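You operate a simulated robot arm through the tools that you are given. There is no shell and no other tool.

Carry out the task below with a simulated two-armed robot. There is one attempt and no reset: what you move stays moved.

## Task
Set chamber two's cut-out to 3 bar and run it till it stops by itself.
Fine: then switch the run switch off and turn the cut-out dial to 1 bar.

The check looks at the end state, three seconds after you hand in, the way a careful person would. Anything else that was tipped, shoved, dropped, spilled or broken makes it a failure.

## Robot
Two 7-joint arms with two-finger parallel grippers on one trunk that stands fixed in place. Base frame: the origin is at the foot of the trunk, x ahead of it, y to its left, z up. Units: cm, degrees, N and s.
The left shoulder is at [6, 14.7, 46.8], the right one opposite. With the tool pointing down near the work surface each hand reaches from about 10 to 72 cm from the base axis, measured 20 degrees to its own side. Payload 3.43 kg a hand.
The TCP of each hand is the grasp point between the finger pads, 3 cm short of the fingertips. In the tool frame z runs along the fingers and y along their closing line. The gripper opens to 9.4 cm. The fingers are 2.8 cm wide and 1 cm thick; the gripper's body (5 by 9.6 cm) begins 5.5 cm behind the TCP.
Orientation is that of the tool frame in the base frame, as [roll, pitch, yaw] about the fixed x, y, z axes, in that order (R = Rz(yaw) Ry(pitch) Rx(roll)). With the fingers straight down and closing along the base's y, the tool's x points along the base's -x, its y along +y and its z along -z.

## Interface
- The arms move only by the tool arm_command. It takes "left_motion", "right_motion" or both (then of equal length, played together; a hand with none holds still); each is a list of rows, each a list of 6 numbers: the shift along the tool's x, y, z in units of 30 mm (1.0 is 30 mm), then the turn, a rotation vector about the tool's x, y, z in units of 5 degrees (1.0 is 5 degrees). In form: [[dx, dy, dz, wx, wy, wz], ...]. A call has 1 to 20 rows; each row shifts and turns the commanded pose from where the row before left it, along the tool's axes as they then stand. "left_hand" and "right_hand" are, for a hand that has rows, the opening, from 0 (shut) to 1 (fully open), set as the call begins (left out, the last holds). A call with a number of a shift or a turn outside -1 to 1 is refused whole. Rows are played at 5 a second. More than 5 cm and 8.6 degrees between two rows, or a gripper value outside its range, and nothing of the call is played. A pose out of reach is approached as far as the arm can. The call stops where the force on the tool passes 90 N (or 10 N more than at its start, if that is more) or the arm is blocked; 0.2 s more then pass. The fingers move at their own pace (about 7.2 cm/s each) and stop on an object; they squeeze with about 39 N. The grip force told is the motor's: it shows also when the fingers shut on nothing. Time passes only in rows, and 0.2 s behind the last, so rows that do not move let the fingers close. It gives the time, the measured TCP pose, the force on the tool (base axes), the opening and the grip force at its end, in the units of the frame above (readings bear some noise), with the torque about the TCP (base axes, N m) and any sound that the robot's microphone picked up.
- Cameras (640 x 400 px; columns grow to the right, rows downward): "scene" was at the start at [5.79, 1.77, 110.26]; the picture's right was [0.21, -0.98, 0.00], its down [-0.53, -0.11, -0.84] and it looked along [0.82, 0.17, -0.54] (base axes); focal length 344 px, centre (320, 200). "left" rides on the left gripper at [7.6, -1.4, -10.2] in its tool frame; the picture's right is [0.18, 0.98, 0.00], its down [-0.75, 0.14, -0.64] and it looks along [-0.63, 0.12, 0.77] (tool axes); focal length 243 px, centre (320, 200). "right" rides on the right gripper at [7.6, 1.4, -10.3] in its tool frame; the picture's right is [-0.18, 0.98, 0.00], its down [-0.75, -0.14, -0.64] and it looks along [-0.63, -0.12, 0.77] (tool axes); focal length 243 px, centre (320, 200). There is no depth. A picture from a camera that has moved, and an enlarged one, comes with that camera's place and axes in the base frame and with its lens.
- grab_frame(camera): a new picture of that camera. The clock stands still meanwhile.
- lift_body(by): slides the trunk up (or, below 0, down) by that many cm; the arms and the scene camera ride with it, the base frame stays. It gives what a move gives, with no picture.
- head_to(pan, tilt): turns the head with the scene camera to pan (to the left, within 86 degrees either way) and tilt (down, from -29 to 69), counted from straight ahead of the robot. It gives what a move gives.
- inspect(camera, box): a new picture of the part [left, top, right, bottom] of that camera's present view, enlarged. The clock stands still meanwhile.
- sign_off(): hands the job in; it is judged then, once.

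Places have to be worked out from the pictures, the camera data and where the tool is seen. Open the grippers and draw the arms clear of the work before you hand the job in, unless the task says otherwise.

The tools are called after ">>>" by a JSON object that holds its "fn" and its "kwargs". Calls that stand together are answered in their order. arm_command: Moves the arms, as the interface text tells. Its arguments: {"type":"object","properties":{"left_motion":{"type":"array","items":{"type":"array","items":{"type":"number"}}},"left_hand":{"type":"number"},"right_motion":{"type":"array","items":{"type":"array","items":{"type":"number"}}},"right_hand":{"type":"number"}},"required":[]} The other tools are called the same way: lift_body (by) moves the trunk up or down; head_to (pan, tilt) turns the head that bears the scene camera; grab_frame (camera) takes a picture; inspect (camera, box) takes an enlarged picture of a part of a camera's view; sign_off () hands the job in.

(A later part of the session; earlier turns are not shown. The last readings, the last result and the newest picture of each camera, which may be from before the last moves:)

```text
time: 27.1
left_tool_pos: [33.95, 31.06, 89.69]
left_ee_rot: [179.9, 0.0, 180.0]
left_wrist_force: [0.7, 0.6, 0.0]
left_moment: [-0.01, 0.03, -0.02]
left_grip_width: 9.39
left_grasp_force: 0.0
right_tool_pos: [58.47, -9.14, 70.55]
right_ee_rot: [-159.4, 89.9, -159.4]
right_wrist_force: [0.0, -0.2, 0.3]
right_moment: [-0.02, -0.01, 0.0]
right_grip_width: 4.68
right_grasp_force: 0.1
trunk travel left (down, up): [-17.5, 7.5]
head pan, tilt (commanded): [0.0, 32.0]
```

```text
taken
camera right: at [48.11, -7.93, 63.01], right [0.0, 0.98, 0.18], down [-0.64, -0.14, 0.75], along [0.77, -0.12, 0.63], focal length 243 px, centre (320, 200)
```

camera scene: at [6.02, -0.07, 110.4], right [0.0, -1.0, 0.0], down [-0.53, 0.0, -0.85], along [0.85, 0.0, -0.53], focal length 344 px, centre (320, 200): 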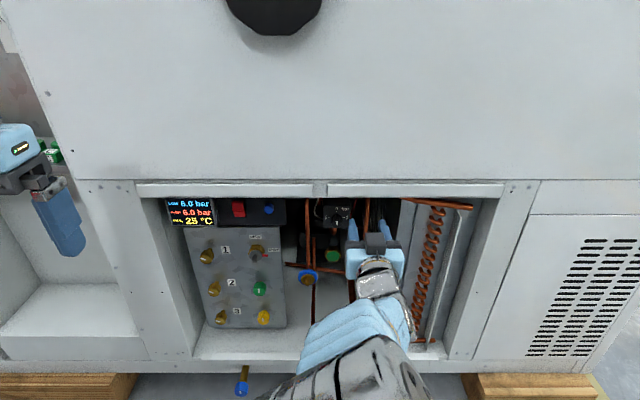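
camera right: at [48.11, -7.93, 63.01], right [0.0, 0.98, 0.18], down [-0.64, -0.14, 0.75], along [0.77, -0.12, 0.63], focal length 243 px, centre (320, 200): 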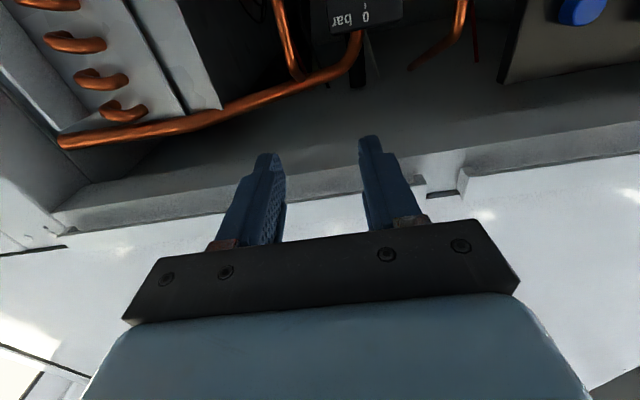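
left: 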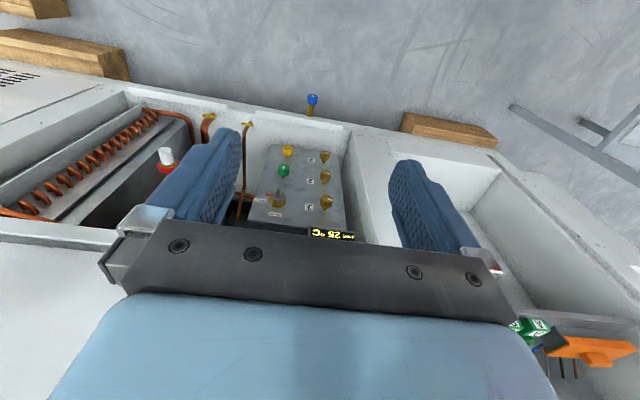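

The hand now points straight into the bay at (58.5, −9.1, 70.6). I'll align it with the knob axis (y −4.1, z 62.2) while staying outside the opening.

>>> {"fn": "arm_command", "kwargs": {"right_motion": [[0.93, 0.556, 0, 0, 0, 0], [0.93, 0.556, 0, 0, 0, 0], [0.92, 0.556, 0, 0, 0, 0], [0, 0, 0, 0, 0, 0]]}}

>>> {"fn": "inspect", "kwargs": {"camera": "scene", "box": [280, 180, 440, 280]}}

>>> {"fn": "grab_frame", "kwargs": {"camera": "right"}}

>>> {"fn": "grab_frame", "kwargs": {"camera": "scene"}}

```text
time: 28.1
left_tool_pos: [33.97, 31.15, 89.46]
left_ee_rot: [179.9, 0.0, -179.9]
left_wrist_force: [-0.1, 0.1, -1.2]
left_moment: [0.0, 0.0, -0.01]
left_grip_width: 9.38
left_grasp_force: 0.1
right_tool_pos: [58.41, -4.05, 62.54]
right_ee_rot: [-59.9, 90.0, -59.8]
right_wrist_force: [0.0, 0.1, -0.1]
right_moment: [-0.02, 0.0, 0.0]
right_grip_width: 4.7
right_grasp_force: 0.0
trunk travel left (down, up): [-17.5, 7.5]
head pan, tilt (commanded): [0.0, 32.0]
```

```text
4.00 times, centred on (360, 230) of scene
camera zoom: at [6.02, -0.07, 110.4], right [0.0, -1.0, 0.0], down [-0.53, 0.0, -0.85], along [0.85, 0.0, -0.53], focal length 1377 px, centre (160, 80)
```

zoom: 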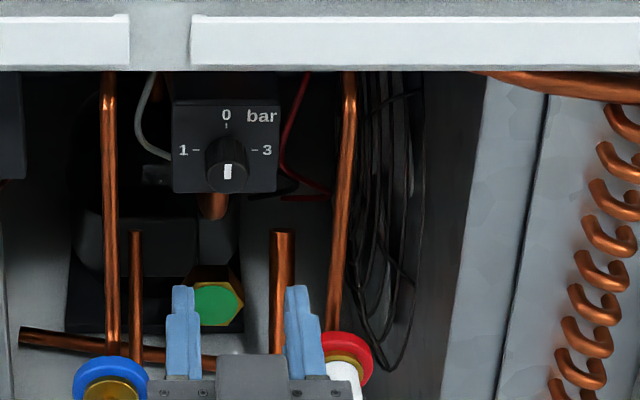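

```text
taken
camera right: at [48.09, -2.92, 54.86], right [0.0, 0.98, 0.18], down [-0.64, -0.14, 0.75], along [0.77, -0.12, 0.63], focal length 243 px, centre (320, 200)
```

right: 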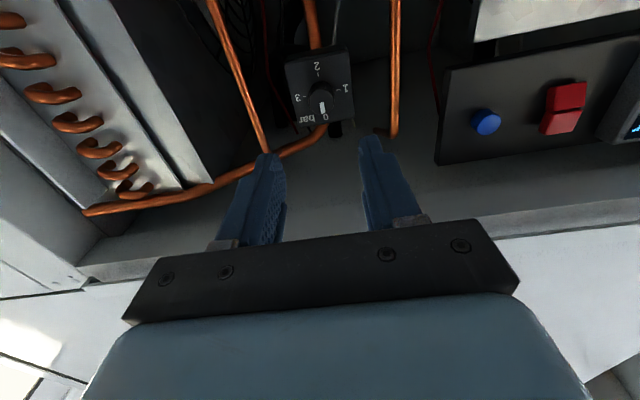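

```text
taken
camera scene: at [6.02, -0.07, 110.4], right [0.0, -1.0, 0.0], down [-0.53, 0.0, -0.85], along [0.85, 0.0, -0.53], focal length 344 px, centre (320, 200)
```

scene: 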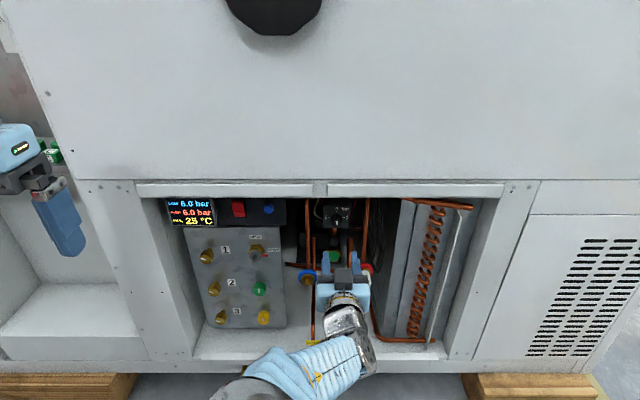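

The wrist camera now also sees the dial; I'll zoom there to check the knob's location against my estimate (predicted at about pixel (321, 97)).

>>> {"fn": "inspect", "kwargs": {"camera": "right", "box": [272, 35, 368, 145]}}

>>> {"fn": "inspect", "kwargs": {"camera": "right", "box": [430, 40, 640, 170]}}

```text
3.64 times, centred on (320, 90) of right
camera zoom: at [48.09, -2.92, 54.86], right [0.0, 0.98, 0.18], down [-0.64, -0.14, 0.75], along [0.77, -0.12, 0.63], focal length 882 px, centre (320, 600)
```

zoom: 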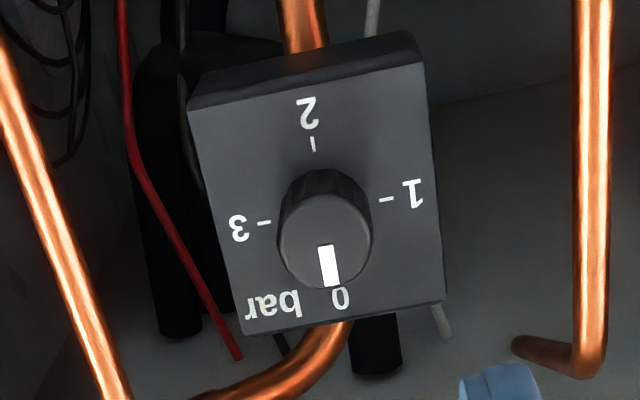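

```text
3.05 times, centred on (535, 105) of right
camera zoom: at [48.09, -2.92, 54.86], right [0.0, 0.98, 0.18], down [-0.64, -0.14, 0.75], along [0.77, -0.12, 0.63], focal length 739 px, centre (-335, 490)
```

zoom: 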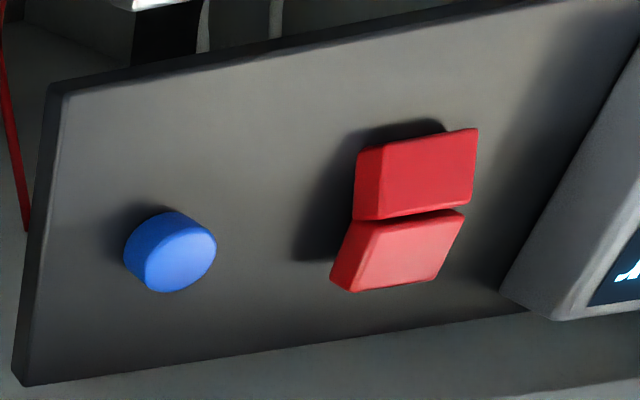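

The wrist view agrees: the knob axis is near y −4.2, z 62.4, and the hand is well aligned. Before gripping I'll test how far the wrist can roll in free space, turning +90° here.

>>> {"fn": "arm_command", "kwargs": {"right_motion": [[0, 0, 0, 0, 0, 1], [0, 0, 0, 0, 0, 1], [0, 0, 0, 0, 0, 1], [0, 0, 0, 0, 0, 1], [0, 0, 0, 0, 0, 1], [0, 0, 0, 0, 0, 1], [0, 0, 0, 0, 0, 1], [0, 0, 0, 0, 0, 1], [0, 0, 0, 0, 0, 1], [0, 0, 0, 0, 0, 1], [0, 0, 0, 0, 0, 1], [0, 0, 0, 0, 0, 1], [0, 0, 0, 0, 0, 1], [0, 0, 0, 0, 0, 1], [0, 0, 0, 0, 0, 1], [0, 0, 0, 0, 0, 1], [0, 0, 0, 0, 0, 1], [0, 0, 0, 0, 0, 1]]}}

>>> {"fn": "grab_frame", "kwargs": {"camera": "scene"}}

>>> {"fn": "grab_frame", "kwargs": {"camera": "right"}}

```text
time: 31.9
left_tool_pos: [33.94, 31.09, 89.51]
left_ee_rot: [180.0, 0.0, 180.0]
left_wrist_force: [0.6, 0.2, -0.1]
left_moment: [0.03, -0.01, 0.01]
left_grip_width: 9.38
left_grasp_force: 0.0
right_tool_pos: [58.44, -4.1, 62.41]
right_ee_rot: [90.0, -0.1, 90.0]
right_wrist_force: [0.4, -0.4, -0.2]
right_moment: [0.02, 0.03, 0.01]
right_grip_width: 4.71
right_grasp_force: 0.1
trunk travel left (down, up): [-17.5, 7.5]
head pan, tilt (commanded): [0.0, 32.0]
```

```text
taken
camera scene: at [6.02, -0.07, 110.4], right [0.0, -1.0, 0.0], down [-0.53, 0.0, -0.85], along [0.85, 0.0, -0.53], focal length 344 px, centre (320, 200)
```

scene: 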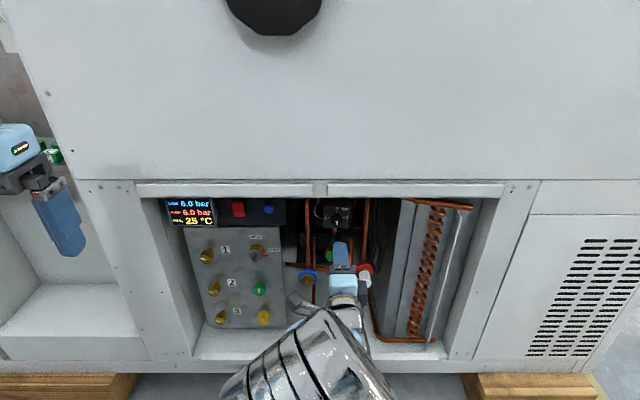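

```text
taken
camera right: at [48.16, 3.36, 63.86], right [0.0, -0.19, 0.98], down [-0.64, -0.75, -0.14], along [0.77, -0.63, -0.12], focal length 243 px, centre (320, 200)
```

right: 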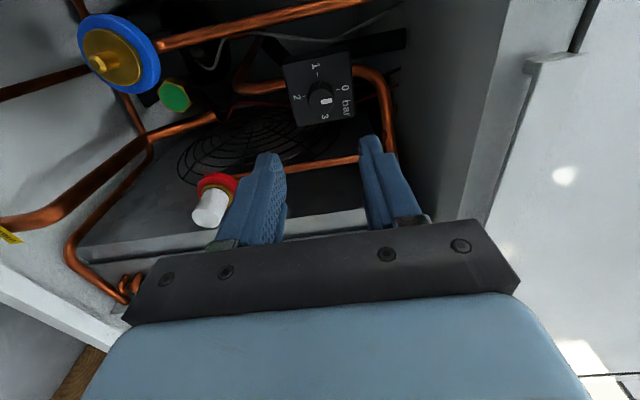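

+90° works with no reach problem. I'll probe another +90° to see whether the whole 270° dial sweep could be done in one grip.

>>> {"fn": "arm_command", "kwargs": {"right_motion": [[0, 0, 0, 0, 0, 1], [0, 0, 0, 0, 0, 1], [0, 0, 0, 0, 0, 1], [0, 0, 0, 0, 0, 1], [0, 0, 0, 0, 0, 1], [0, 0, 0, 0, 0, 1], [0, 0, 0, 0, 0, 1], [0, 0, 0, 0, 0, 1], [0, 0, 0, 0, 0, 1], [0, 0, 0, 0, 0, 1], [0, 0, 0, 0, 0, 1], [0, 0, 0, 0, 0, 1], [0, 0, 0, 0, 0, 1], [0, 0, 0, 0, 0, 1], [0, 0, 0, 0, 0, 1], [0, 0, 0, 0, 0, 1], [0, 0, 0, 0, 0, 1], [0, 0, 0, 0, 0, 1]]}}

>>> {"fn": "grab_frame", "kwargs": {"camera": "scene"}}

>>> {"fn": "grab_frame", "kwargs": {"camera": "right"}}

```text
time: 35.7
left_tool_pos: [33.96, 31.09, 89.55]
left_ee_rot: [180.0, -0.1, 180.0]
left_wrist_force: [0.5, -0.3, -0.7]
left_moment: [-0.02, -0.02, 0.02]
left_grip_width: 9.44
left_grasp_force: 0.0
right_tool_pos: [58.41, -3.84, 62.52]
right_ee_rot: [125.4, -89.8, 54.2]
right_wrist_force: [0.0, -0.1, -0.1]
right_moment: [0.0, 0.02, 0.01]
right_grip_width: 4.68
right_grasp_force: 0.1
trunk travel left (down, up): [-17.5, 7.5]
head pan, tilt (commanded): [0.0, 32.0]
```

```text
taken
camera scene: at [6.02, -0.06, 110.4], right [0.0, -1.0, 0.0], down [-0.53, 0.0, -0.85], along [0.85, 0.0, -0.53], focal length 344 px, centre (320, 200)
```

scene: 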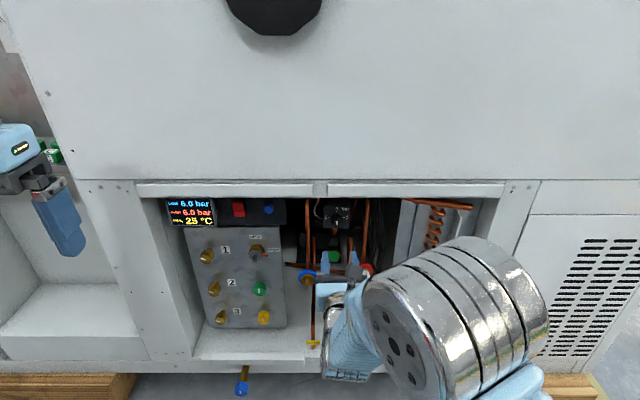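

```text
taken
camera right: at [48.16, -5.57, 70.18], right [0.0, -0.98, -0.18], down [-0.64, 0.14, -0.75], along [0.77, 0.11, -0.63], focal length 243 px, centre (320, 200)
```

right: 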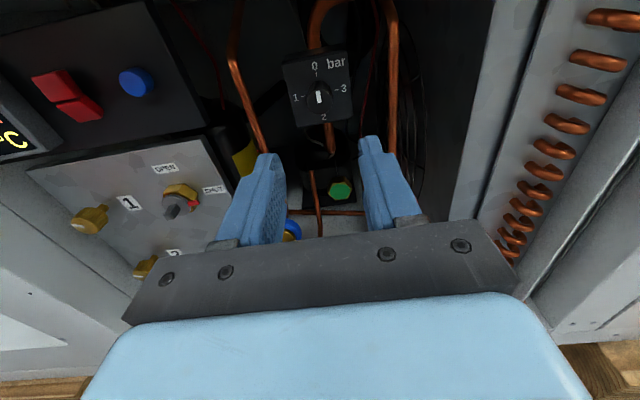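

Rolled +180°, the wrist camera is above and gives an upright view, with no reach problem. I'll zoom to measure the knob from this vantage, averaging with the earlier estimate.

>>> {"fn": "inspect", "kwargs": {"camera": "right", "box": [272, 40, 368, 140]}}

>>> {"fn": "inspect", "kwargs": {"camera": "scene", "box": [290, 195, 386, 285]}}

```text
4.00 times, centred on (320, 90) of right
camera zoom: at [48.16, -5.57, 70.18], right [0.0, -0.98, -0.18], down [-0.64, 0.14, -0.75], along [0.77, 0.11, -0.63], focal length 970 px, centre (320, 640)
```

zoom: 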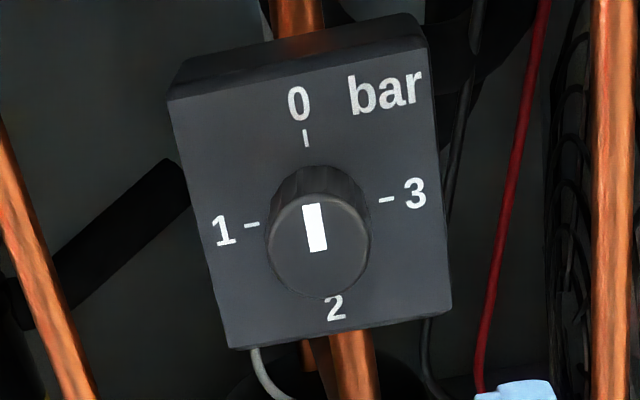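

```text
4.44 times, centred on (338, 240) of scene
camera zoom: at [6.02, -0.06, 110.4], right [0.0, -1.0, 0.0], down [-0.53, 0.0, -0.85], along [0.85, 0.0, -0.53], focal length 1530 px, centre (240, 22)
```

zoom: 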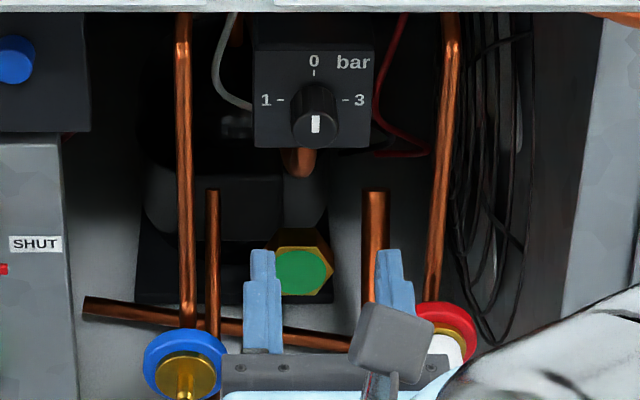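

All views agree: the knob axis is at y −4.25, z 62.5, front at x≈72.4, and the hand is on that axis. I'll advance so the fingertips reach x≈74.3, straddling the knob without touching the plate at 75.

>>> {"fn": "arm_command", "kwargs": {"right_motion": [[0, 0, 1, 0, 0, 0], [0, 0, 1, 0, 0, 0], [0, 0, 1, 0, 0, 0], [0, 0, 0.8, 0, 0, 0], [0, 0, 0.4, 0, 0, 0], [0, 0, 0, 0, 0, 0]]}}

>>> {"fn": "inspect", "kwargs": {"camera": "scene", "box": [290, 195, 386, 285]}}

>>> {"fn": "grab_frame", "kwargs": {"camera": "right"}}

>>> {"fn": "grab_frame", "kwargs": {"camera": "scene"}}

```text
time: 37.0
left_tool_pos: [33.49, 30.89, 89.7]
left_ee_rot: [-179.9, 0.3, 180.0]
left_wrist_force: [-0.3, 0.2, 0.8]
left_moment: [-0.03, 0.01, -0.01]
left_grip_width: 9.4
left_grasp_force: 0.1
right_tool_pos: [68.92, -1.89, 64.08]
right_ee_rot: [173.8, -89.4, 5.9]
right_wrist_force: [-73.3, -10.9, 13.3]
right_moment: [-0.5, 0.09, -2.44]
right_grip_width: 5.34
right_grasp_force: 5.9
right hand out of reach, approached as far as the arm can: row 2, 3, 4, 5
trunk travel left (down, up): [-17.5, 7.5]
head pan, tilt (commanded): [0.0, 32.0]
stopped in row 6 (right hand): the force on the tool passed its limit at 108 N (the readings are from after the stop); the commanded pose is now the measured one
```

```text
4.44 times, centred on (338, 240) of scene
camera zoom: at [5.41, -0.15, 110.47], right [0.0, -1.0, 0.0], down [-0.53, 0.0, -0.85], along [0.85, 0.0, -0.53], focal length 1530 px, centre (240, 22)
```

zoom: 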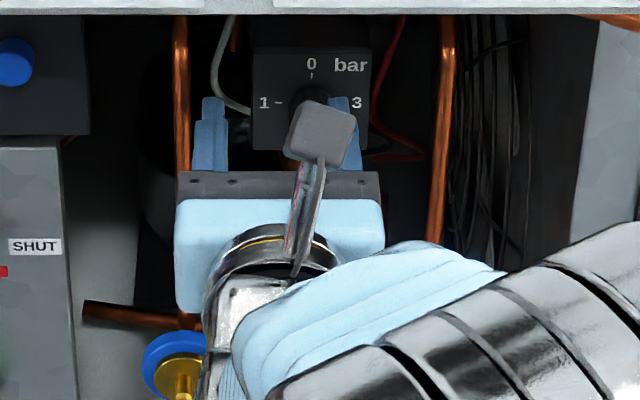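

```text
taken
camera right: at [58.76, -3.5, 71.77], right [-0.01, -0.98, -0.18], down [-0.65, 0.14, -0.75], along [0.76, 0.11, -0.64], focal length 243 px, centre (320, 200)
```

right: 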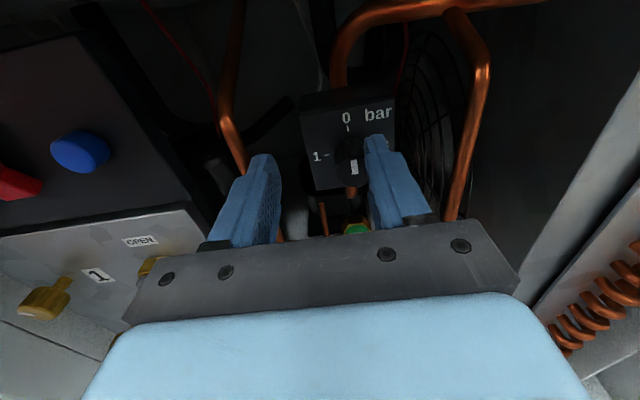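

```text
taken
camera scene: at [5.41, -0.15, 110.47], right [0.0, -1.0, 0.0], down [-0.53, 0.0, -0.85], along [0.85, 0.0, -0.53], focal length 344 px, centre (320, 200)
```

scene: 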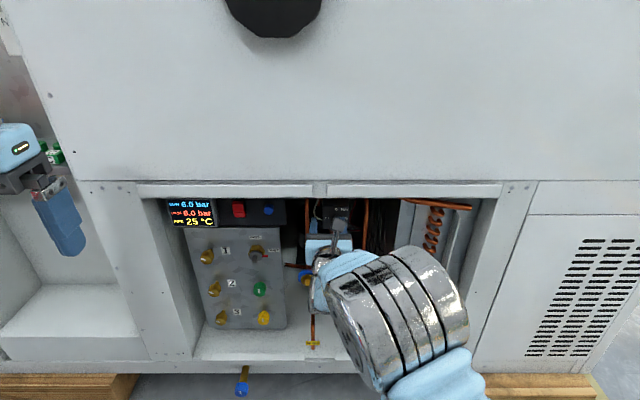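

The arm couldn't reach in that roll; it drifted sideways and a finger is pressing on the knob face (73 N). I'll back straight out at once.

>>> {"fn": "arm_command", "kwargs": {"right_motion": [[0, 0, -0.5, 0, 0, 0], [0, 0, -1, 0, 0, 0], [0, 0, -1, 0, 0, 0], [0, 0, -1, 0, 0, 0], [0, 0, 0, 0, 0, 0]]}}

>>> {"fn": "inspect", "kwargs": {"camera": "scene", "box": [290, 195, 386, 285]}}

>>> {"fn": "grab_frame", "kwargs": {"camera": "right"}}

>>> {"fn": "grab_frame", "kwargs": {"camera": "scene"}}

```text
time: 38.1
left_tool_pos: [33.88, 31.1, 89.49]
left_ee_rot: [-180.0, 0.0, 180.0]
left_wrist_force: [-0.7, 0.6, 0.3]
left_moment: [-0.01, 0.01, 0.02]
left_grip_width: 9.4
left_grasp_force: 0.1
right_tool_pos: [58.67, -1.79, 63.86]
right_ee_rot: [171.7, -89.1, 8.0]
right_wrist_force: [-0.9, -0.7, -0.2]
right_moment: [0.01, 0.01, 0.0]
right_grip_width: 4.72
right_grasp_force: 0.0
trunk travel left (down, up): [-17.5, 7.5]
head pan, tilt (commanded): [0.0, 32.0]
```

```text
4.44 times, centred on (338, 240) of scene
camera zoom: at [6.01, -0.07, 110.4], right [0.0, -1.0, 0.0], down [-0.53, 0.0, -0.85], along [0.85, 0.0, -0.53], focal length 1530 px, centre (240, 22)
```

zoom: 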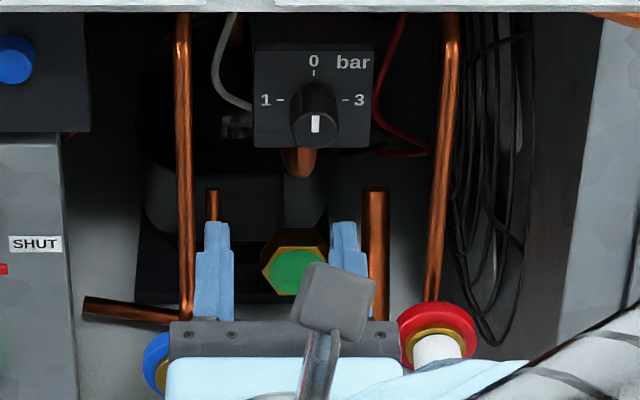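

```text
taken
camera right: at [48.62, -3.44, 71.71], right [-0.01, -0.98, -0.18], down [-0.65, 0.14, -0.74], along [0.76, 0.11, -0.64], focal length 243 px, centre (320, 200)
```

right: 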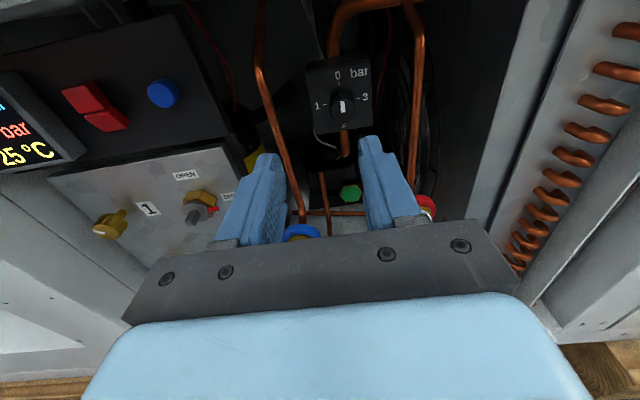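

```text
taken
camera scene: at [6.01, -0.07, 110.4], right [0.0, -1.0, 0.0], down [-0.53, 0.0, -0.85], along [0.85, 0.0, -0.53], focal length 344 px, centre (320, 200)
```

scene: 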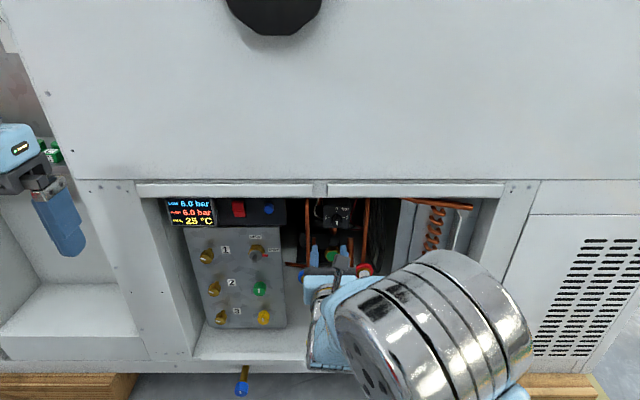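

The dial is unharmed and still at 0, and the hand is out. That roll posture lacks reach, so I'll re-centre, undo the small tilt and roll back to +90°, where the arm was more relaxed.

>>> {"fn": "arm_command", "kwargs": {"right_motion": [[-0.467, 0.767, 0, 0, 0.18, 0], [0, 0, 0, 0, 0, -1], [0, 0, 0, 0, 0, -1], [0, 0, 0, 0, 0, -1], [0, 0, 0, 0, 0, -1], [0, 0, 0, 0, 0, -1], [0, 0, 0, 0, 0, -1], [0, 0, 0, 0, 0, -1], [0, 0, 0, 0, 0, -1], [0, 0, 0, 0, 0, -1], [0, 0, 0, 0, 0, -1], [0, 0, 0, 0, 0, -1], [0, 0, 0, 0, 0, -1], [0, 0, 0, 0, 0, -1], [0, 0, 0, 0, 0, -1], [0, 0, 0, 0, 0, -1], [0, 0, 0, 0, 0, -1], [0, 0, 0, 0, 0, -1], [0, 0, 0, 0, 0, -1]]}}

>>> {"fn": "grab_frame", "kwargs": {"camera": "scene"}}

>>> {"fn": "grab_frame", "kwargs": {"camera": "right"}}

```text
time: 42.1
left_tool_pos: [33.89, 31.06, 89.66]
left_ee_rot: [179.9, 0.0, 179.9]
left_wrist_force: [0.1, -0.6, 0.2]
left_moment: [0.04, 0.01, -0.04]
left_grip_width: 9.4
left_grasp_force: 0.2
right_tool_pos: [58.92, -4.11, 62.45]
right_ee_rot: [90.0, 0.1, 89.7]
right_wrist_force: [-0.1, -0.4, -0.1]
right_moment: [-0.03, 0.01, -0.02]
right_grip_width: 4.72
right_grasp_force: 0.1
trunk travel left (down, up): [-17.5, 7.5]
head pan, tilt (commanded): [0.0, 32.0]
```

```text
taken
camera scene: at [6.02, -0.07, 110.4], right [0.0, -1.0, 0.0], down [-0.53, 0.0, -0.85], along [0.85, 0.0, -0.53], focal length 344 px, centre (320, 200)
```

scene: 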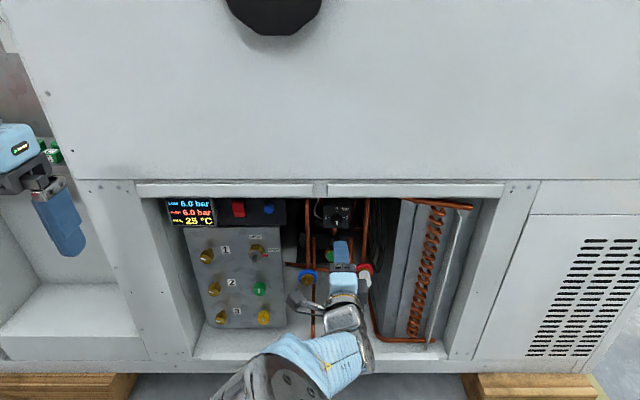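

```text
taken
camera right: at [48.6, 3.29, 63.85], right [0.0, -0.18, 0.98], down [-0.65, -0.75, -0.14], along [0.76, -0.64, -0.12], focal length 243 px, centre (320, 200)
```

right: 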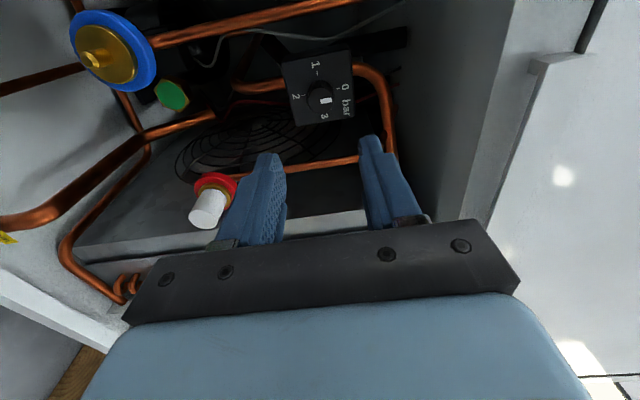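

Roll +90° is clean at (58.9, −4.1, 62.45). I'll advance 9 cm on the axis only (fingertips to x≈71, still short of the knob) and watch for reach flags.

>>> {"fn": "arm_command", "kwargs": {"right_motion": [[0, 0, 0.75, 0, 0, 0], [0, 0, 0.75, 0, 0, 0], [0, 0, 0.75, 0, 0, 0], [0, 0, 0.75, 0, 0, 0], [0, 0, 0, 0, 0, 0]]}}

>>> {"fn": "inspect", "kwargs": {"camera": "scene", "box": [290, 195, 386, 285]}}

>>> {"fn": "grab_frame", "kwargs": {"camera": "right"}}

>>> {"fn": "grab_frame", "kwargs": {"camera": "scene"}}

```text
time: 43.4
left_tool_pos: [33.87, 31.16, 89.49]
left_ee_rot: [179.9, 0.0, 180.0]
left_wrist_force: [-0.3, 0.0, 0.3]
left_moment: [-0.02, -0.02, 0.0]
left_grip_width: 9.38
left_grasp_force: 0.0
right_tool_pos: [67.9, -4.21, 62.29]
right_ee_rot: [90.0, 0.1, 89.8]
right_wrist_force: [0.7, 0.4, 0.2]
right_moment: [0.01, -0.02, 0.02]
right_grip_width: 4.7
right_grasp_force: 0.2
trunk travel left (down, up): [-17.5, 7.5]
head pan, tilt (commanded): [0.0, 32.0]
```

```text
4.44 times, centred on (338, 240) of scene
camera zoom: at [6.02, -0.07, 110.4], right [0.0, -1.0, 0.0], down [-0.53, 0.0, -0.85], along [0.85, 0.0, -0.53], focal length 1530 px, centre (240, 22)
```

zoom: 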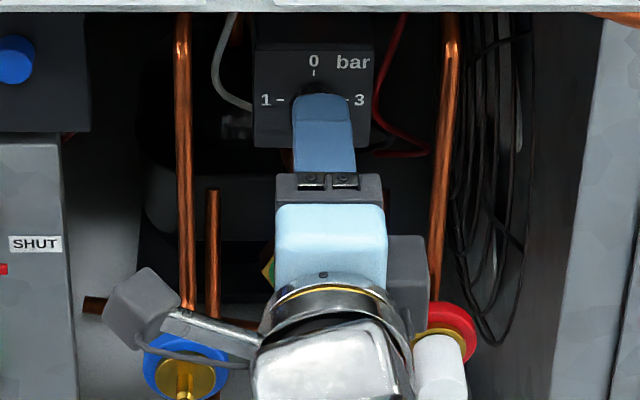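

```text
taken
camera right: at [57.59, 3.34, 63.8], right [0.0, -0.18, 0.98], down [-0.65, -0.75, -0.14], along [0.76, -0.63, -0.12], focal length 243 px, centre (320, 200)
```

right: 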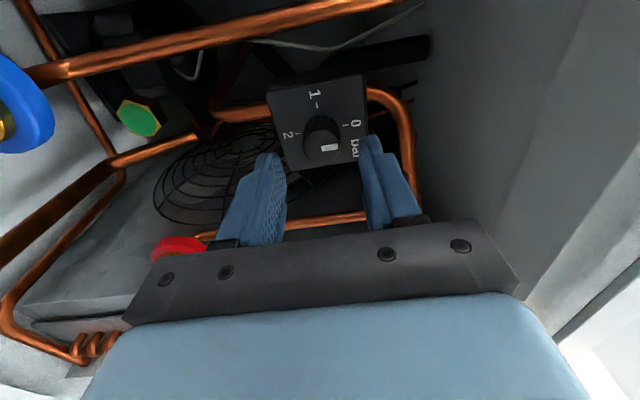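

```text
taken
camera scene: at [6.02, -0.07, 110.4], right [0.0, -1.0, 0.0], down [-0.53, 0.0, -0.85], along [0.85, 0.0, -0.53], focal length 344 px, centre (320, 200)
```

scene: 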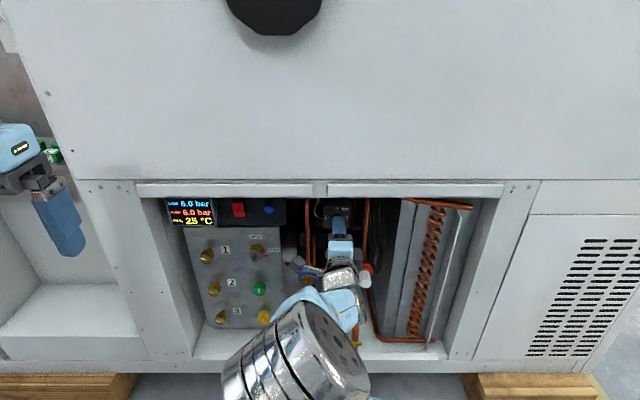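

No reach flags, and the fingers are lined up just short of the knob. I'll test rolling −90° here in the air (before gripping) to see if the turn is achievable at this depth.

>>> {"fn": "arm_command", "kwargs": {"right_motion": [[0, 0, 0, 0, 0, -1], [0, 0, 0, 0, 0, -1], [0, 0, 0, 0, 0, -1], [0, 0, 0, 0, 0, -1], [0, 0, 0, 0, 0, -1], [0, 0, 0, 0, 0, -1], [0, 0, 0, 0, 0, -1], [0, 0, 0, 0, 0, -1], [0, 0, 0, 0, 0, -1], [0, 0, 0, 0, 0, -1], [0, 0, 0, 0, 0, -1], [0, 0, 0, 0, 0, -1], [0, 0, 0, 0, 0, -1], [0, 0, 0, 0, 0, -1], [0, 0, 0, 0, 0, -1], [0, 0, 0, 0, 0, -1], [0, 0, 0, 0, 0, -1], [0, 0, 0, 0, 0, -1]]}}

>>> {"fn": "grab_frame", "kwargs": {"camera": "scene"}}

>>> {"fn": "grab_frame", "kwargs": {"camera": "right"}}

```text
time: 47.1
left_tool_pos: [33.86, 31.1, 89.59]
left_ee_rot: [180.0, 0.0, 179.9]
left_wrist_force: [-0.3, -0.2, 0.1]
left_moment: [0.0, -0.02, 0.01]
left_grip_width: 9.41
left_grasp_force: 0.1
right_tool_pos: [68.03, -4.16, 62.5]
right_ee_rot: [-113.0, 89.7, -113.2]
right_wrist_force: [0.6, -0.5, 0.6]
right_moment: [0.01, 0.02, -0.05]
right_grip_width: 4.71
right_grasp_force: 0.1
trunk travel left (down, up): [-17.5, 7.5]
head pan, tilt (commanded): [0.0, 32.0]
```

```text
taken
camera scene: at [6.02, -0.07, 110.4], right [0.0, -1.0, 0.0], down [-0.53, 0.0, -0.85], along [0.85, 0.0, -0.53], focal length 344 px, centre (320, 200)
```

scene: 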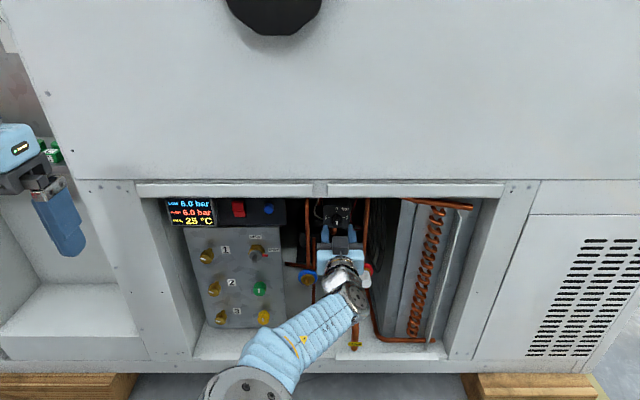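

```text
taken
camera right: at [57.5, -2.92, 54.84], right [0.0, 0.98, 0.18], down [-0.64, -0.14, 0.76], along [0.77, -0.12, 0.63], focal length 243 px, centre (320, 200)
```

right: 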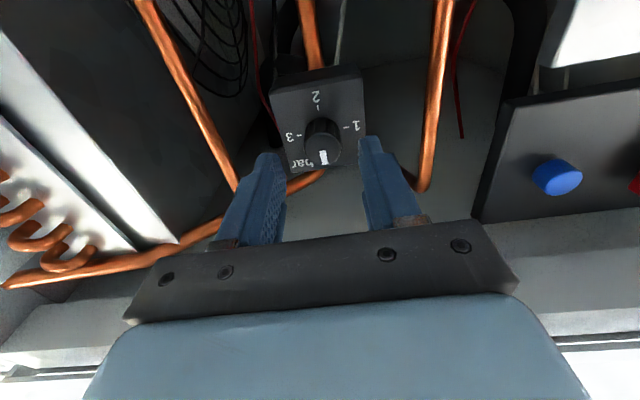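

Roll 0° is fine as well. I'll test a further −90° to know the full usable range here.

>>> {"fn": "arm_command", "kwargs": {"right_motion": [[0, 0, 0, 0, 0, -1], [0, 0, 0, 0, 0, -1], [0, 0, 0, 0, 0, -1], [0, 0, 0, 0, 0, -1], [0, 0, 0, 0, 0, -1], [0, 0, 0, 0, 0, -1], [0, 0, 0, 0, 0, -1], [0, 0, 0, 0, 0, -1], [0, 0, 0, 0, 0, -1], [0, 0, 0, 0, 0, -1], [0, 0, 0, 0, 0, -1], [0, 0, 0, 0, 0, -1], [0, 0, 0, 0, 0, -1], [0, 0, 0, 0, 0, -1], [0, 0, 0, 0, 0, -1], [0, 0, 0, 0, 0, -1], [0, 0, 0, 0, 0, -1], [0, 0, 0, 0, 0, -1]]}}

>>> {"fn": "grab_frame", "kwargs": {"camera": "scene"}}

>>> {"fn": "grab_frame", "kwargs": {"camera": "right"}}

```text
time: 51.0
left_tool_pos: [33.93, 30.99, 89.6]
left_ee_rot: [179.9, 0.1, 180.0]
left_wrist_force: [-0.4, 0.6, 0.3]
left_moment: [-0.01, 0.01, -0.02]
left_grip_width: 9.42
left_grasp_force: 0.1
right_tool_pos: [68.07, -4.19, 62.38]
right_ee_rot: [-90.1, -0.3, -90.2]
right_wrist_force: [-0.6, 0.0, -0.2]
right_moment: [-0.03, 0.02, -0.05]
right_grip_width: 4.71
right_grasp_force: 0.0
trunk travel left (down, up): [-17.5, 7.5]
head pan, tilt (commanded): [0.0, 32.0]
```

```text
taken
camera scene: at [6.02, -0.07, 110.4], right [0.0, -1.0, 0.0], down [-0.53, 0.0, -0.85], along [0.85, 0.0, -0.53], focal length 344 px, centre (320, 200)
```

scene: 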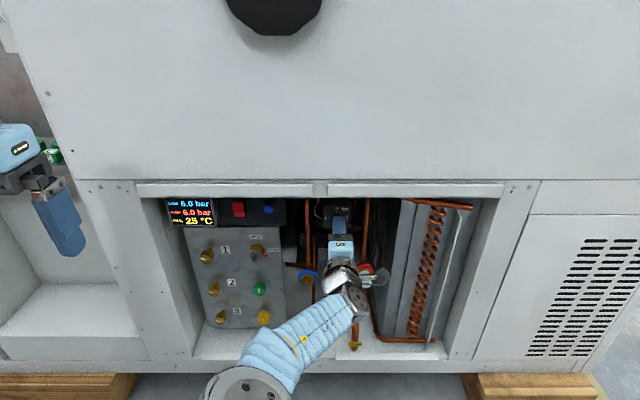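

```text
taken
camera right: at [57.5, -11.96, 60.98], right [0.0, 0.18, -0.98], down [-0.64, 0.76, 0.14], along [0.77, 0.63, 0.11], focal length 243 px, centre (320, 200)
```

right: 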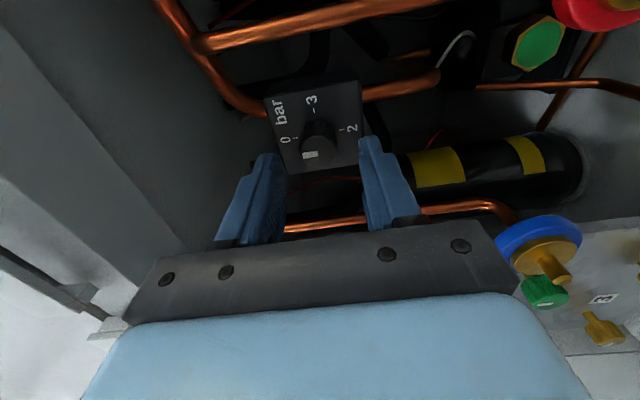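

Also fine, and between 0° and −90° only the last joint moved. I'll probe further −90° in the air to see whether 180° in one grip is possible on this side.

>>> {"fn": "arm_command", "kwargs": {"right_motion": [[0, 0, 0, 0, 0, -1], [0, 0, 0, 0, 0, -1], [0, 0, 0, 0, 0, -1], [0, 0, 0, 0, 0, -1], [0, 0, 0, 0, 0, -1], [0, 0, 0, 0, 0, -1], [0, 0, 0, 0, 0, -1], [0, 0, 0, 0, 0, -1], [0, 0, 0, 0, 0, -1]]}}

>>> {"fn": "grab_frame", "kwargs": {"camera": "scene"}}

>>> {"fn": "grab_frame", "kwargs": {"camera": "right"}}

```text
time: 53.0
left_tool_pos: [33.92, 30.95, 89.56]
left_ee_rot: [-179.9, 0.0, 180.0]
left_wrist_force: [0.2, -0.3, -0.3]
left_moment: [0.0, -0.04, -0.04]
left_grip_width: 9.42
left_grasp_force: 0.0
right_tool_pos: [67.86, -4.14, 62.35]
right_ee_rot: [-90.1, -45.2, -90.1]
right_wrist_force: [-0.6, -0.1, 0.2]
right_moment: [0.01, -0.02, -0.01]
right_grip_width: 4.71
right_grasp_force: 0.1
trunk travel left (down, up): [-17.5, 7.5]
head pan, tilt (commanded): [0.0, 32.0]
```

```text
taken
camera scene: at [6.02, -0.07, 110.4], right [0.0, -1.0, 0.0], down [-0.53, 0.0, -0.85], along [0.85, 0.0, -0.53], focal length 344 px, centre (320, 200)
```

scene: 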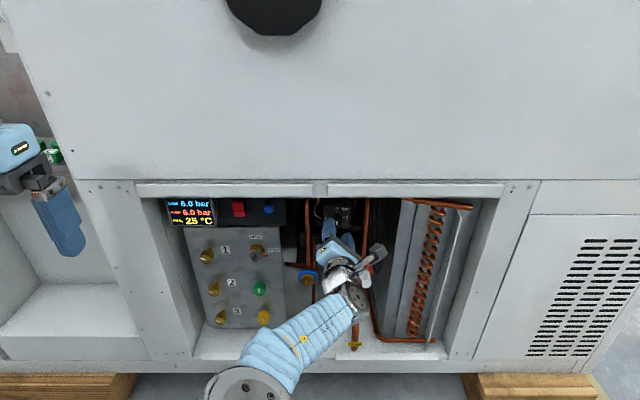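

```text
taken
camera right: at [57.51, -10.66, 66.83], right [0.0, -0.57, -0.82], down [-0.64, 0.63, -0.43], along [0.77, 0.53, -0.37], focal length 243 px, centre (320, 200)
```

right: 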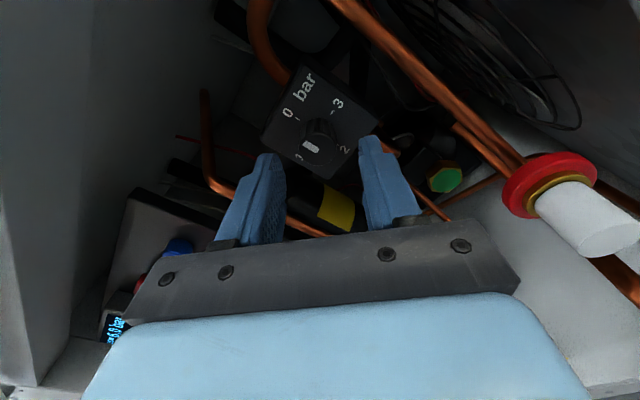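

−135° still uses the same arm posture. One more −45° probe to see if −180° is reachable.

>>> {"fn": "arm_command", "kwargs": {"right_motion": [[0, 0, 0, 0, 0, -1], [0, 0, 0, 0, 0, -1], [0, 0, 0, 0, 0, -1], [0, 0, 0, 0, 0, -1], [0, 0, 0, 0, 0, -1], [0, 0, 0, 0, 0, -1], [0, 0, 0, 0, 0, -1], [0, 0, 0, 0, 0, -1], [0, 0, 0, 0, 0, -1]]}}

>>> {"fn": "grab_frame", "kwargs": {"camera": "scene"}}

>>> {"fn": "grab_frame", "kwargs": {"camera": "right"}}

```text
time: 55.0
left_tool_pos: [33.9, 31.08, 89.55]
left_ee_rot: [-179.9, -0.1, -180.0]
left_wrist_force: [-0.7, -0.4, -0.7]
left_moment: [0.02, 0.0, -0.02]
left_grip_width: 9.41
left_grasp_force: 0.0
right_tool_pos: [68.06, -4.17, 62.35]
right_ee_rot: [114.6, -89.6, 65.2]
right_wrist_force: [-0.7, 0.1, -0.5]
right_moment: [0.0, 0.02, 0.04]
right_grip_width: 4.71
right_grasp_force: 0.1
trunk travel left (down, up): [-17.5, 7.5]
head pan, tilt (commanded): [0.0, 32.0]
```

```text
taken
camera scene: at [6.02, -0.07, 110.4], right [0.0, -1.0, 0.0], down [-0.53, 0.0, -0.85], along [0.85, 0.0, -0.53], focal length 344 px, centre (320, 200)
```

scene: 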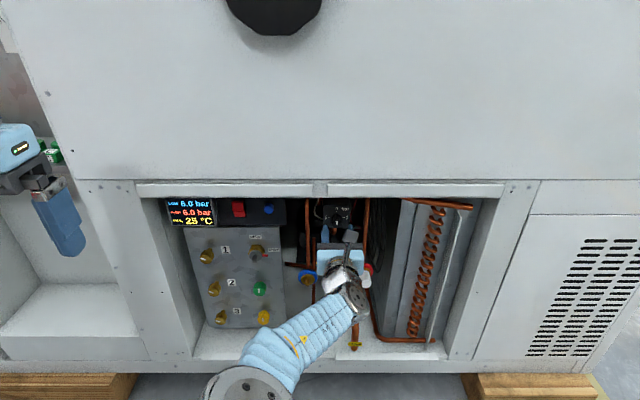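

```text
taken
camera right: at [57.59, -5.71, 69.99], right [0.0, -0.98, -0.18], down [-0.64, 0.14, -0.75], along [0.77, 0.11, -0.63], focal length 243 px, centre (320, 200)
```

right: 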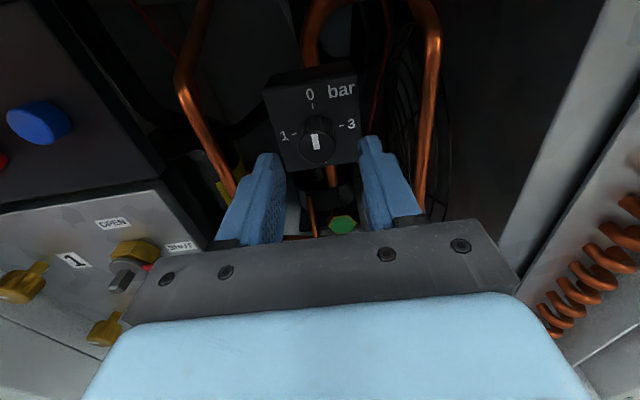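

−180° works too with the same relaxed posture, so 0°→−180° gives a 180° turn per grip. I'll zoom to fine-check alignment of the fingers with the knob from here.

>>> {"fn": "inspect", "kwargs": {"camera": "right", "box": [220, 60, 420, 260]}}

>>> {"fn": "inspect", "kwargs": {"camera": "right", "box": [270, 90, 366, 190]}}

>>> {"fn": "inspect", "kwargs": {"camera": "scene", "box": [290, 195, 386, 285]}}

```text
2.00 times, centred on (320, 160) of right
camera zoom: at [57.59, -5.71, 69.99], right [0.0, -0.98, -0.18], down [-0.64, 0.14, -0.75], along [0.77, 0.11, -0.63], focal length 485 px, centre (320, 280)
```

zoom: 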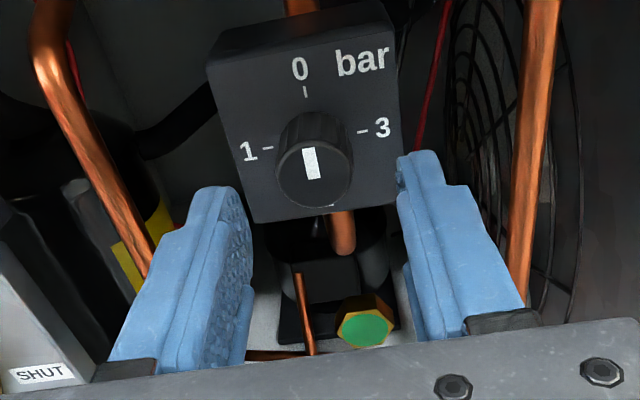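

```text
4.00 times, centred on (318, 140) of right
camera zoom: at [57.59, -5.71, 69.99], right [0.0, -0.98, -0.18], down [-0.64, 0.14, -0.75], along [0.77, 0.11, -0.63], focal length 970 px, centre (328, 440)
```

zoom: 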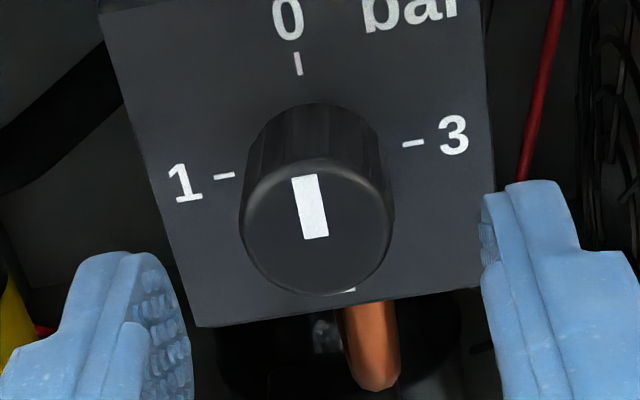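

```text
4.44 times, centred on (338, 240) of scene
camera zoom: at [6.02, -0.07, 110.4], right [0.0, -1.0, 0.0], down [-0.53, 0.0, -0.85], along [0.85, 0.0, -0.53], focal length 1530 px, centre (240, 22)
```

zoom: 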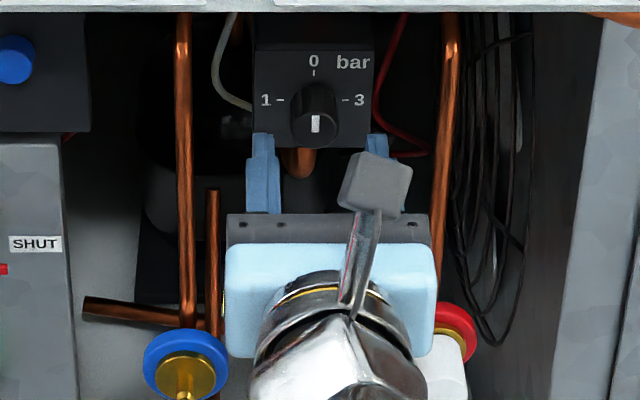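

Alignment is good (knob axis y −4.23, z 62.4 vs hand y −4.2, z 62.4). I'll roll back to 0° before gripping.

>>> {"fn": "arm_command", "kwargs": {"right_motion": [[0, 0, 0, 0, 0, 1], [0, 0, 0, 0, 0, 1], [0, 0, 0, 0, 0, 1], [0, 0, 0, 0, 0, 1], [0, 0, 0, 0, 0, 1], [0, 0, 0, 0, 0, 1], [0, 0, 0, 0, 0, 1], [0, 0, 0, 0, 0, 1], [0, 0, 0, 0, 0, 1], [0, 0, 0, 0, 0, 1], [0, 0, 0, 0, 0, 1], [0, 0, 0, 0, 0, 1], [0, 0, 0, 0, 0, 1], [0, 0, 0, 0, 0, 1], [0, 0, 0, 0, 0, 1], [0, 0, 0, 0, 0, 1], [0, 0, 0, 0, 0, 1], [0, 0, 0, 0, 0, 1]]}}

>>> {"fn": "arm_command", "kwargs": {"right_motion": [[0, 0, 0, 0, 0, 1], [0, 0, 0, 0, 0, 1], [0, 0, 0, 0, 0, 1], [0, 0, 0, 0, 0, 1], [0, 0, 0, 0, 0, 1], [0, 0, 0, 0, 0, 1], [0, 0, 0, 0, 0, 1], [0, 0, 0, 0, 0, 1], [0, 0, 0, 0, 0, 1], [0, 0, 0, 0, 0, 1], [0, 0, 0, 0, 0, 1], [0, 0, 0, 0, 0, 1], [0, 0, 0, 0, 0, 1], [0, 0, 0, 0, 0, 1], [0, 0, 0, 0, 0, 1], [0, 0, 0, 0, 0, 1], [0, 0, 0, 0, 0, 1], [0, 0, 0, 0, 0, 1]]}}

>>> {"fn": "arm_command", "kwargs": {"right_motion": [[0, 0, 0.4, 0, 0, 0], [0, 0, 0.4, 0, 0, 0], [0, 0, 0.3, 0, 0, 0], [0, 0, 0, 0, 0, 0]]}}

>>> {"fn": "inspect", "kwargs": {"camera": "scene", "box": [290, 195, 386, 285]}}

>>> {"fn": "grab_frame", "kwargs": {"camera": "right"}}

```text
time: 58.8
left_tool_pos: [34.06, 31.07, 89.5]
left_ee_rot: [179.9, 0.1, 180.0]
left_wrist_force: [-0.5, 0.0, -0.7]
left_moment: [0.0, 0.01, 0.01]
left_grip_width: 9.38
left_grasp_force: 0.0
right_tool_pos: [67.87, -4.26, 62.43]
right_ee_rot: [-90.2, -0.1, -90.2]
right_wrist_force: [-0.1, -0.2, 0.5]
right_moment: [-0.04, 0.0, -0.04]
right_grip_width: 4.69
right_grasp_force: 0.0
trunk travel left (down, up): [-17.5, 7.5]
head pan, tilt (commanded): [0.0, 32.0]
```

```text
time: 62.5
left_tool_pos: [33.95, 31.03, 89.53]
left_ee_rot: [180.0, 0.0, 180.0]
left_wrist_force: [0.2, -0.2, 0.0]
left_moment: [-0.02, -0.03, 0.0]
left_grip_width: 9.4
left_grasp_force: 0.1
right_tool_pos: [67.95, -4.19, 62.55]
right_ee_rot: [-139.7, 89.9, -140.0]
right_wrist_force: [0.4, 0.2, 0.4]
right_moment: [0.03, -0.01, 0.0]
right_grip_width: 4.69
right_grasp_force: 0.1
trunk travel left (down, up): [-17.5, 7.5]
head pan, tilt (commanded): [0.0, 32.0]
```

```text
time: 63.5
left_tool_pos: [33.95, 30.96, 89.63]
left_ee_rot: [179.9, -0.1, 180.0]
left_wrist_force: [0.3, 0.3, 1.1]
left_moment: [0.0, 0.01, -0.02]
left_grip_width: 9.39
left_grasp_force: 0.0
right_tool_pos: [71.22, -4.15, 62.39]
right_ee_rot: [-122.2, 89.8, -122.4]
right_wrist_force: [0.7, 0.3, 0.6]
right_moment: [0.01, -0.02, 0.0]
right_grip_width: 4.68
right_grasp_force: 0.1
trunk travel left (down, up): [-17.5, 7.5]
head pan, tilt (commanded): [0.0, 32.0]
```

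```text
4.44 times, centred on (338, 240) of scene
camera zoom: at [6.02, -0.07, 110.4], right [0.0, -1.0, 0.0], down [-0.53, 0.0, -0.85], along [0.85, 0.0, -0.53], focal length 1530 px, centre (240, 22)
```

zoom: 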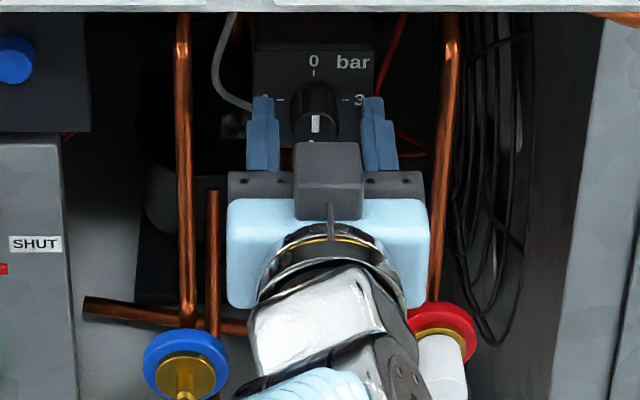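

```text
taken
camera right: at [60.87, -2.95, 54.73], right [0.0, 0.98, 0.18], down [-0.64, -0.14, 0.76], along [0.77, -0.12, 0.63], focal length 243 px, centre (320, 200)
```

right: 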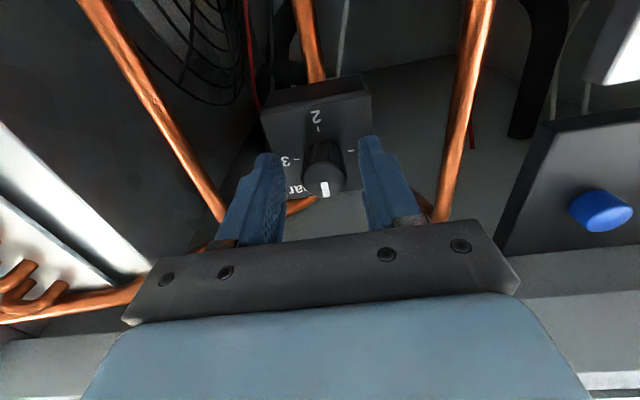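

The fingers straddle the knob with no contact forces. I'll close on it now and let the fingers settle.

>>> {"fn": "arm_command", "kwargs": {"right_motion": [[0, 0, 0, 0, 0, 0], [0, 0, 0, 0, 0, 0], [0, 0, 0, 0, 0, 0], [0, 0, 0, 0, 0, 0]], "right_hand": 0}}

>>> {"fn": "inspect", "kwargs": {"camera": "scene", "box": [290, 195, 386, 285]}}

>>> {"fn": "inspect", "kwargs": {"camera": "right", "box": [220, 60, 420, 260]}}

```text
time: 64.5
left_tool_pos: [33.88, 31.2, 89.54]
left_ee_rot: [-179.9, 0.0, 180.0]
left_wrist_force: [-0.9, 0.1, 0.2]
left_moment: [-0.01, 0.01, -0.02]
left_grip_width: 9.41
left_grasp_force: 0.0
right_tool_pos: [71.18, -4.1, 62.42]
right_ee_rot: [-111.9, 89.9, -112.2]
right_wrist_force: [3.4, 10.8, -1.3]
right_moment: [-0.01, -0.09, 0.88]
right_grip_width: 2.45
right_grasp_force: 45.1
trunk travel left (down, up): [-17.5, 7.5]
head pan, tilt (commanded): [0.0, 32.0]
```

```text
4.44 times, centred on (338, 240) of scene
camera zoom: at [6.05, 0.0, 110.4], right [0.0, -1.0, 0.0], down [-0.53, 0.0, -0.85], along [0.85, 0.0, -0.53], focal length 1530 px, centre (240, 22)
```

zoom: 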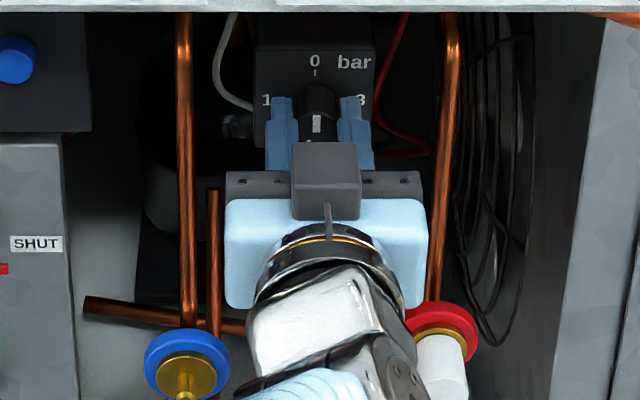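

```text
2.00 times, centred on (320, 160) of right
camera zoom: at [60.86, -2.81, 54.72], right [0.0, 0.98, 0.18], down [-0.64, -0.14, 0.76], along [0.77, -0.12, 0.63], focal length 485 px, centre (320, 280)
```

zoom: 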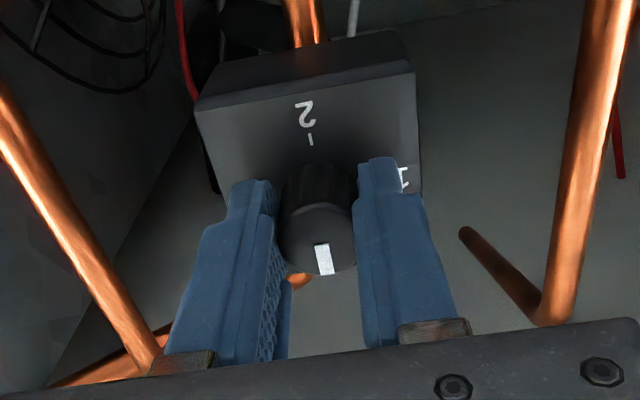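

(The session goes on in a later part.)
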